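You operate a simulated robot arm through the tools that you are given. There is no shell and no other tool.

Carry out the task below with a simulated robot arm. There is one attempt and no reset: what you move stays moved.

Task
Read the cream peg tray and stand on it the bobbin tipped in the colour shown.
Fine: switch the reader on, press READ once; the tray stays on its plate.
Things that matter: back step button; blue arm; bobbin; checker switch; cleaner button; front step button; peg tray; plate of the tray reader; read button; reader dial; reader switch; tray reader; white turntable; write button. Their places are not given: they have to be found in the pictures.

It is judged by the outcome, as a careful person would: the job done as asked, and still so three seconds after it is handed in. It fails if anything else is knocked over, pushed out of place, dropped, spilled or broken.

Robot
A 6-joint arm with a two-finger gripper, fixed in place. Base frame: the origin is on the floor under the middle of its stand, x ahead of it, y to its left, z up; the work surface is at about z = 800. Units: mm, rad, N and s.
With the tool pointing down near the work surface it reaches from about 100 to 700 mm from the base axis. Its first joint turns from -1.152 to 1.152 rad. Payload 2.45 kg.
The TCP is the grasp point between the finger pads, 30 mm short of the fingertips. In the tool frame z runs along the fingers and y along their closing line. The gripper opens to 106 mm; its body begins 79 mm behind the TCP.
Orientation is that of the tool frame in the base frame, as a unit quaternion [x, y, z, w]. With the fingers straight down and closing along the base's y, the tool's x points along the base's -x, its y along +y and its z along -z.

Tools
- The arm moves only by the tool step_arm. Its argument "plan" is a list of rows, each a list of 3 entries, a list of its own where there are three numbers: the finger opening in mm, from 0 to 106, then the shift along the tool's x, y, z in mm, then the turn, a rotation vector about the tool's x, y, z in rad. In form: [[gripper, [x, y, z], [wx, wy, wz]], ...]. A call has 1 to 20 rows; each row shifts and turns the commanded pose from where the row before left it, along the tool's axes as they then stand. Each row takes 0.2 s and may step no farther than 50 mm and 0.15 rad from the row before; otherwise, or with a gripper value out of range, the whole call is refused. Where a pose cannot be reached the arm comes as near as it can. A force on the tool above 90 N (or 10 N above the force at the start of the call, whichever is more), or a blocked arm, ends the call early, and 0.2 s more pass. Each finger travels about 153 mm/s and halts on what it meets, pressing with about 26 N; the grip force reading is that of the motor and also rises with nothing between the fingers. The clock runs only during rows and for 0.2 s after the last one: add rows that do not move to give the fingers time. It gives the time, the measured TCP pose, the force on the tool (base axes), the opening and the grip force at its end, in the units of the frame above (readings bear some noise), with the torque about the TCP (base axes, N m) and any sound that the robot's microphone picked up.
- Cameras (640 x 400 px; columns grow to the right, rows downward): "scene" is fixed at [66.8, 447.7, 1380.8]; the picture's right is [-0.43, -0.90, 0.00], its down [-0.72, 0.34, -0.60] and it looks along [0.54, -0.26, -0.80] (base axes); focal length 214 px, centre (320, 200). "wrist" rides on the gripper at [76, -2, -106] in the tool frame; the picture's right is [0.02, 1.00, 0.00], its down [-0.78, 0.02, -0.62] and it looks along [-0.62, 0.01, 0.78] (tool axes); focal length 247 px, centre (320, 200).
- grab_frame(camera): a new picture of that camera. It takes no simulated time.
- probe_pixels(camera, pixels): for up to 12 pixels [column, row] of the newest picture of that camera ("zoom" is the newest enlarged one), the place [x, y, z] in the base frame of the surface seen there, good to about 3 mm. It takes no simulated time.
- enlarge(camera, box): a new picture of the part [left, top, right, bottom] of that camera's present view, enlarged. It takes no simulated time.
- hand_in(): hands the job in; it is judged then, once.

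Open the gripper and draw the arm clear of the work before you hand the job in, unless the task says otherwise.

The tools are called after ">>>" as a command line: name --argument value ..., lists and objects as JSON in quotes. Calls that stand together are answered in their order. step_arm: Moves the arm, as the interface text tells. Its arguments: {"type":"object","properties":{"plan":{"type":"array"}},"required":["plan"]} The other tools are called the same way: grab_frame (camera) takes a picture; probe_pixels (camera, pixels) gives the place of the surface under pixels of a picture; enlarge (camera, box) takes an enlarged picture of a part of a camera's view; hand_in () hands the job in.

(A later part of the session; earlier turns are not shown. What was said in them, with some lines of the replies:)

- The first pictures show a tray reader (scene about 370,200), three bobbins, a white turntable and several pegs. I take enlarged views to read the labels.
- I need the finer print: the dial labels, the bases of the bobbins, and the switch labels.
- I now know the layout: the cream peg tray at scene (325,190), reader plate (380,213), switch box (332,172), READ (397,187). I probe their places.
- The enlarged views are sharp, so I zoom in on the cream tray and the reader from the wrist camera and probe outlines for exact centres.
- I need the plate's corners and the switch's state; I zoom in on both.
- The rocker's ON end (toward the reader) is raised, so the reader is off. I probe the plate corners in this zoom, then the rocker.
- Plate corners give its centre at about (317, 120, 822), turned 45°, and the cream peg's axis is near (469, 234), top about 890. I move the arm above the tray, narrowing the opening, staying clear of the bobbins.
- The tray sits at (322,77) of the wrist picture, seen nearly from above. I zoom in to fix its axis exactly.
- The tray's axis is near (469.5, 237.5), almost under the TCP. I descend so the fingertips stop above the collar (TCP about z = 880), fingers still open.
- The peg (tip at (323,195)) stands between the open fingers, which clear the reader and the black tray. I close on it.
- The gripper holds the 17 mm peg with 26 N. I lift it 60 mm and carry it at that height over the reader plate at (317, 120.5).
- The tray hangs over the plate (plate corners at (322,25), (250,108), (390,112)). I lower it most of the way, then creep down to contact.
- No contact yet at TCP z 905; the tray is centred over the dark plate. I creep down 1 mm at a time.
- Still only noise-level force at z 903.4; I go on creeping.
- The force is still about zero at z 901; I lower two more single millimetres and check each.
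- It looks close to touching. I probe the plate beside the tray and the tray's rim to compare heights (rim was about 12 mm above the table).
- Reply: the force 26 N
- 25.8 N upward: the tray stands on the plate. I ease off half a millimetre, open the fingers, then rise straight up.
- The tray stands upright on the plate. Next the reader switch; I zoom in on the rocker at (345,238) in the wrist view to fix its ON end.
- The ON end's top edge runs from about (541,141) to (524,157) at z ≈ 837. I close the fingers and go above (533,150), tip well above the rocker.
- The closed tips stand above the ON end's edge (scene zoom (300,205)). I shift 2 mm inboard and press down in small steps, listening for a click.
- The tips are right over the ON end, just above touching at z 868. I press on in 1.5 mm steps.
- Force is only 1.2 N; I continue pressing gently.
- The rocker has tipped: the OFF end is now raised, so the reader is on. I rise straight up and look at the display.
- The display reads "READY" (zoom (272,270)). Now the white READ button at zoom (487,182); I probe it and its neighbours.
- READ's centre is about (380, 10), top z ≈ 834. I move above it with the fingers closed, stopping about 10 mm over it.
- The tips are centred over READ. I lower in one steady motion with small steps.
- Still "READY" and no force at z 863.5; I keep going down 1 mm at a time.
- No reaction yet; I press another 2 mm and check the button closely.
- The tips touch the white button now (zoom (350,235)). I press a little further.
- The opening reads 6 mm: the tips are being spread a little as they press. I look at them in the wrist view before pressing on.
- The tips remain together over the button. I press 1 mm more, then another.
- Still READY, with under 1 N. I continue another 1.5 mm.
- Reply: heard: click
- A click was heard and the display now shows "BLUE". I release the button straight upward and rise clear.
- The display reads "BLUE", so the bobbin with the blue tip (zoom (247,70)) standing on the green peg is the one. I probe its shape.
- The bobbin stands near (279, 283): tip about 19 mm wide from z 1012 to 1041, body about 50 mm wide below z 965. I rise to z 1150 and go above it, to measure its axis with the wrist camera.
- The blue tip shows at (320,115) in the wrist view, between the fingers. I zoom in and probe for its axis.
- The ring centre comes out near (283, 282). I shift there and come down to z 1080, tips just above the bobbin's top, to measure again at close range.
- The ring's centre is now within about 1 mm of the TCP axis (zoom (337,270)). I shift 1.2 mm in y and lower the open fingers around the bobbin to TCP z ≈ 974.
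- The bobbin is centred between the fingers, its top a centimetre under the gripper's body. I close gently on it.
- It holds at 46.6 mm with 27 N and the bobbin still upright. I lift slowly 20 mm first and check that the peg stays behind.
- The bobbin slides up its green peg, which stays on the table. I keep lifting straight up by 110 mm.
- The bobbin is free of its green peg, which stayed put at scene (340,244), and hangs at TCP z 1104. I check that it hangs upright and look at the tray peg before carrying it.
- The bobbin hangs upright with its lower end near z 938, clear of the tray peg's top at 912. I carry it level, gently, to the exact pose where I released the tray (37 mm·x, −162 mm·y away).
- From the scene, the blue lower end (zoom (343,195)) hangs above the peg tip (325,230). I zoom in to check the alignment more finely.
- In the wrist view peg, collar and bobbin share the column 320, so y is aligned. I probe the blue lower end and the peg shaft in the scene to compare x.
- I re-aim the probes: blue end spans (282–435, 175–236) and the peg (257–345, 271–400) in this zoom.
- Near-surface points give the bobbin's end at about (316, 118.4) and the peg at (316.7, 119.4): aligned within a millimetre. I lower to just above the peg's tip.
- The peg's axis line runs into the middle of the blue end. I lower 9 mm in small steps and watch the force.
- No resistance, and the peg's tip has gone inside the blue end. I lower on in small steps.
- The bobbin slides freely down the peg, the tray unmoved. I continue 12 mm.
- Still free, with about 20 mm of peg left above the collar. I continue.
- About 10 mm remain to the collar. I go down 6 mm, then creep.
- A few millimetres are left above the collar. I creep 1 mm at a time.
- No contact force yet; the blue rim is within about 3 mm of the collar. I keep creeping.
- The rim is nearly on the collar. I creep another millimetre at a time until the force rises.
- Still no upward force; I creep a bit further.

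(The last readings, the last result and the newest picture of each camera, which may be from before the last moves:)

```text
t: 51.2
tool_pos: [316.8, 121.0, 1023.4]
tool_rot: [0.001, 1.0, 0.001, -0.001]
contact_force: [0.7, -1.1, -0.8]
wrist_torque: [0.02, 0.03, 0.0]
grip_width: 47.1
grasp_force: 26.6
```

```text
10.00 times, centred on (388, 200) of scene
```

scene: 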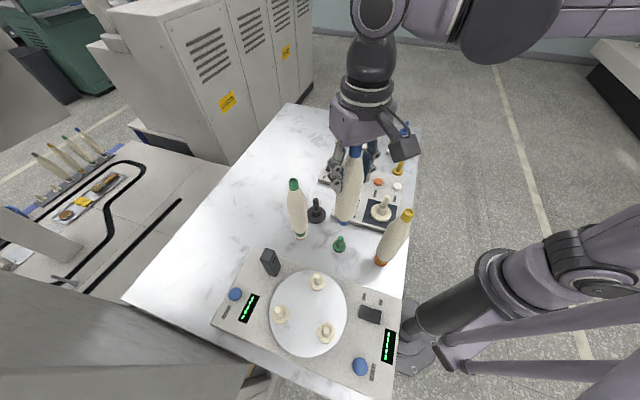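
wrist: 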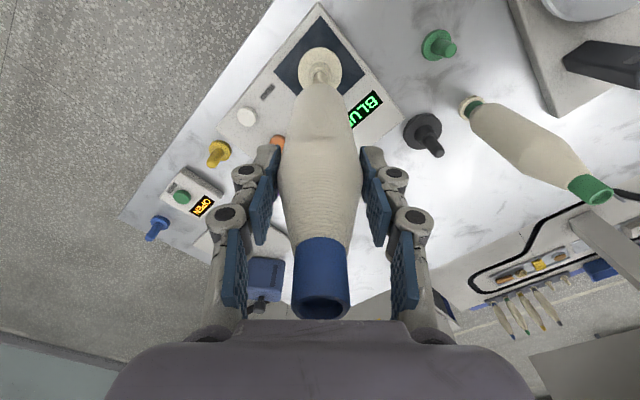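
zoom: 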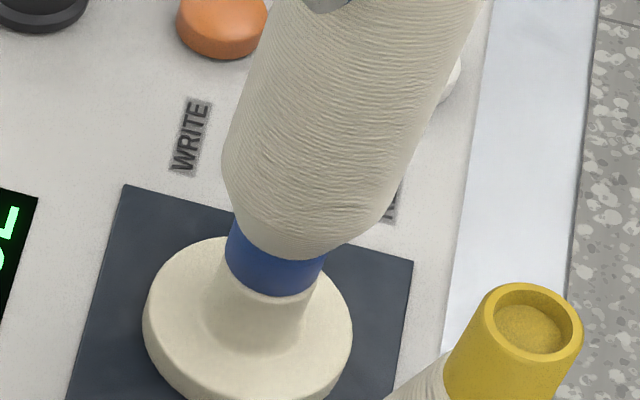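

The rim seems right at the collar's top. I continue with half-millimetre steps.

>>> step_arm --plan '[[36, [0, 0, 0.6], [0, 0, 0]], [36, [0, 0, 0], [0, 0, 0]]]'

>>> step_arm --plan '[[36, [0, 0, 0.6], [0, 0, 0]], [36, [0, 0, 0], [0, 0, 0]]]'

>>> step_arm --plan '[[36, [0, 0, 0.6], [0, 0, 0]], [36, [0, 0, 0], [0, 0, 0]]]'

```text
t: 51.8
tool_pos: [316.9, 120.8, 1024.3]
tool_rot: [0.0, 1.0, 0.001, 0.0]
contact_force: [-0.3, -1.0, 3.2]
wrist_torque: [0.0, -0.03, 0.02]
grip_width: 46.9
grasp_force: 25.5
```

```text
t: 52.4
tool_pos: [317.6, 121.2, 1023.9]
tool_rot: [0.0, 1.0, 0.001, -0.001]
contact_force: [-0.4, 0.3, 19.6]
wrist_torque: [0.0, -0.01, -0.06]
grip_width: 47.2
grasp_force: 25.7
```

```text
t: 53.0
tool_pos: [317.3, 120.8, 1022.9]
tool_rot: [-0.001, 1.0, 0.0, 0.001]
contact_force: [1.1, -0.5, 34.6]
wrist_torque: [0.0, -0.07, -0.07]
grip_width: 47.1
grasp_force: 26.0
```

Upward force of 34.6 N: the bobbin stands on the collar. I ease up 1.1 mm to unload it, then open the fingers gradually.

>>> step_arm --plan '[[36, [0, 0, -1.1], [0, 0, 0]], [36, [0, 0, 0], [0, 0, 0]], [47, [0, 0, 0], [0, 0, 0]], [52, [0, 0, 0], [0, 0, 0]], [60, [0, 0, 0], [0, 0, 0]], [75, [0, 0, 0], [0, 0, 0]], [75, [0, 0, 0], [0, 0, 0]]]'

>>> grab_frame --camera "wrist"

>>> enlarge --camera "scene" --box '[340, 130, 440, 240]'

```text
t: 54.6
tool_pos: [317.2, 120.8, 1023.8]
tool_rot: [0.0, 1.0, 0.0, -0.001]
contact_force: [0.3, 0.0, -0.5]
wrist_torque: [0.01, -0.04, 0.01]
grip_width: 75.4
grasp_force: 0.1
```

```text
taken
```

wrist: 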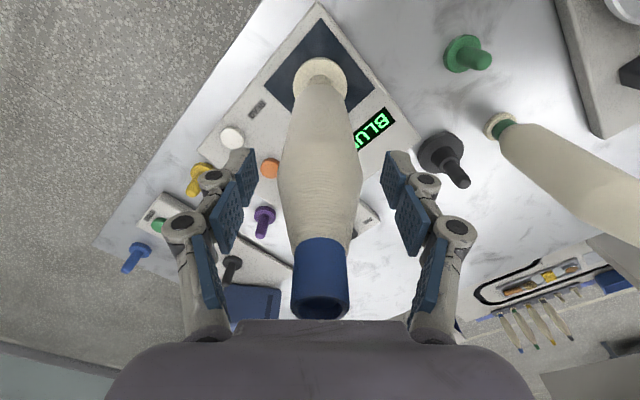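

```text
3.64 times, centred on (390, 185) of scene
```

zoom: 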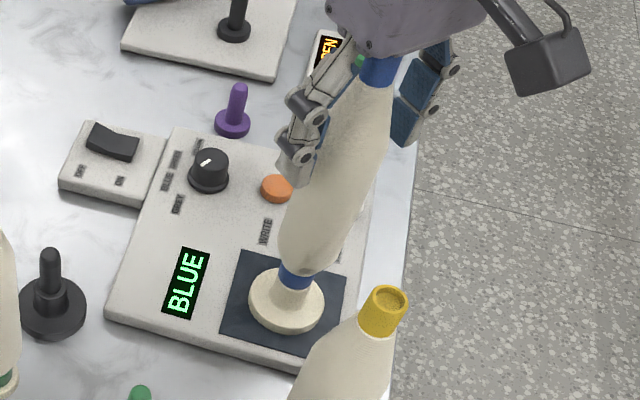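

The bobbin stands by itself on the tray. I rise straight up, fingers open, until the tips are above its top.

>>> step_arm --plan '[[75, [0, 0, -10], [0, 0, 0]], [75, [0, 0, -20], [0, 0, 0]], [75, [0, 0, -25], [0, 0, 0]], [75, [0, 0, -30], [0, 0, 0]], [75, [0, 0, -35], [0, 0, 0]], [75, [0, 0, -35], [0, 0, 0]], [75, [0, 0, 0], [0, 0, 0]]]'

>>> grab_frame --camera "wrist"

>>> grab_frame --camera "scene"

```text
t: 56.2
tool_pos: [317.0, 119.3, 1179.7]
tool_rot: [0.0, 1.0, 0.001, 0.0]
contact_force: [0.0, 0.0, 0.4]
wrist_torque: [-0.06, -0.03, 0.0]
grip_width: 75.2
grasp_force: 0.0
```

```text
taken
```

wrist: 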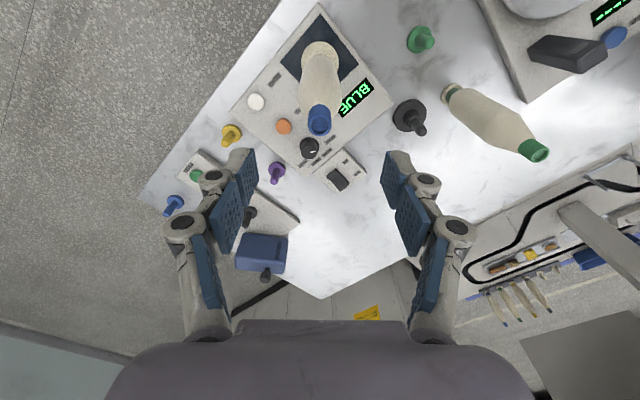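

```text
taken
```

scene: 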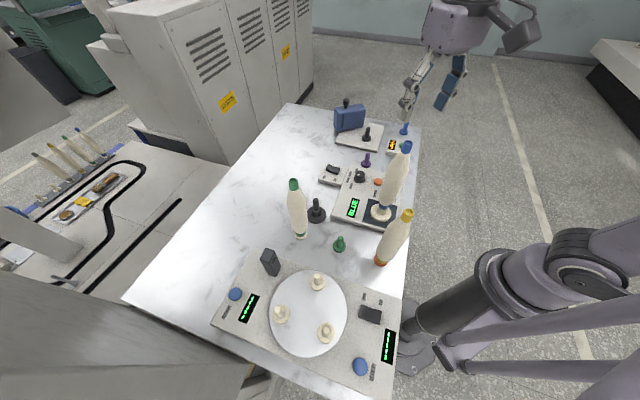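

The blue-tipped bobbin stands upright on the cream tray (scene (390,185)), the display reads BLUE and all else is in place. I draw the arm further clear and let a second pass.

>>> step_arm --plan '[[90, [0, 0, -20], [0, 0, 0]], [106, [-25, -20, 0], [0, 0, 0]], [106, [-30, -25, 0], [0, 0, 0]], [106, [-30, -25, 0], [0, 0, 0]], [106, [0, 0, 0], [0, 0, 0]], [106, [0, 0, 0], [0, 0, 0]], [106, [0, 0, 0], [0, 0, 0]], [106, [0, 0, 0], [0, 0, 0]]]'

>>> grab_frame --camera "scene"

>>> enlarge --camera "scene" --box '[310, 120, 440, 260]'

```text
t: 58.0
tool_pos: [401.7, 51.6, 1199.0]
tool_rot: [0.0, 1.0, 0.001, 0.001]
contact_force: [-0.8, 0.1, 0.0]
wrist_torque: [-0.02, -0.02, -0.02]
grip_width: 106.1
grasp_force: 0.1
```

```text
taken
```

scene: 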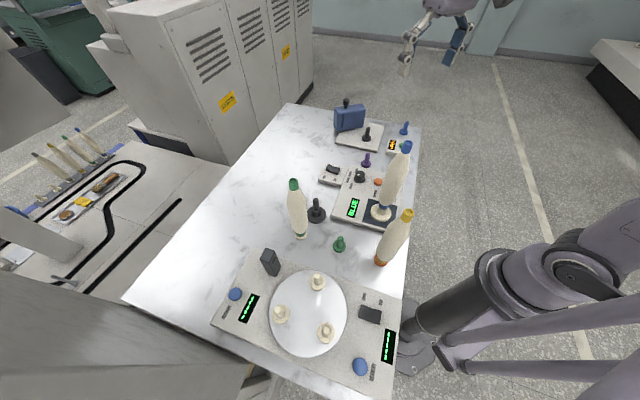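

```text
2.86 times, centred on (375, 190) of scene
```

zoom: 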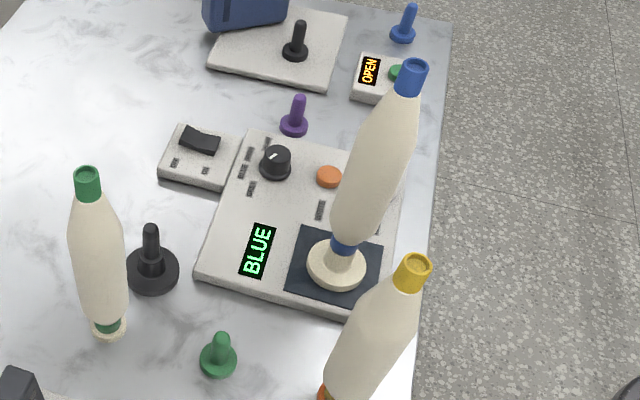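

The blue-tipped bobbin stands on the cream tray, the tray is on the reader's plate, and the reader is on and shows BLUE. The gripper is open and clear, so I hand the job in.

>>> hand_in

```text
The job is handed in.
```

The cream peg tray has been read. It showed BLUE, and the blue-tipped bobbin now stands on it.

- **Tray:** I set it on the reader's plate, and it has stayed there.
- **Reader:** I switched it on and pressed READ once, with one click heard. The display still read BLUE in the last picture.
- **Bobbin:** I lifted it off its green peg, which stayed where it was on the table, and lowered it onto the cream tray's peg until it rested on the collar. It was standing on its own about three seconds after I let go.

Nothing else looked moved or knocked over in the final pictures. I opened the gripper and drew the arm clear before handing in.
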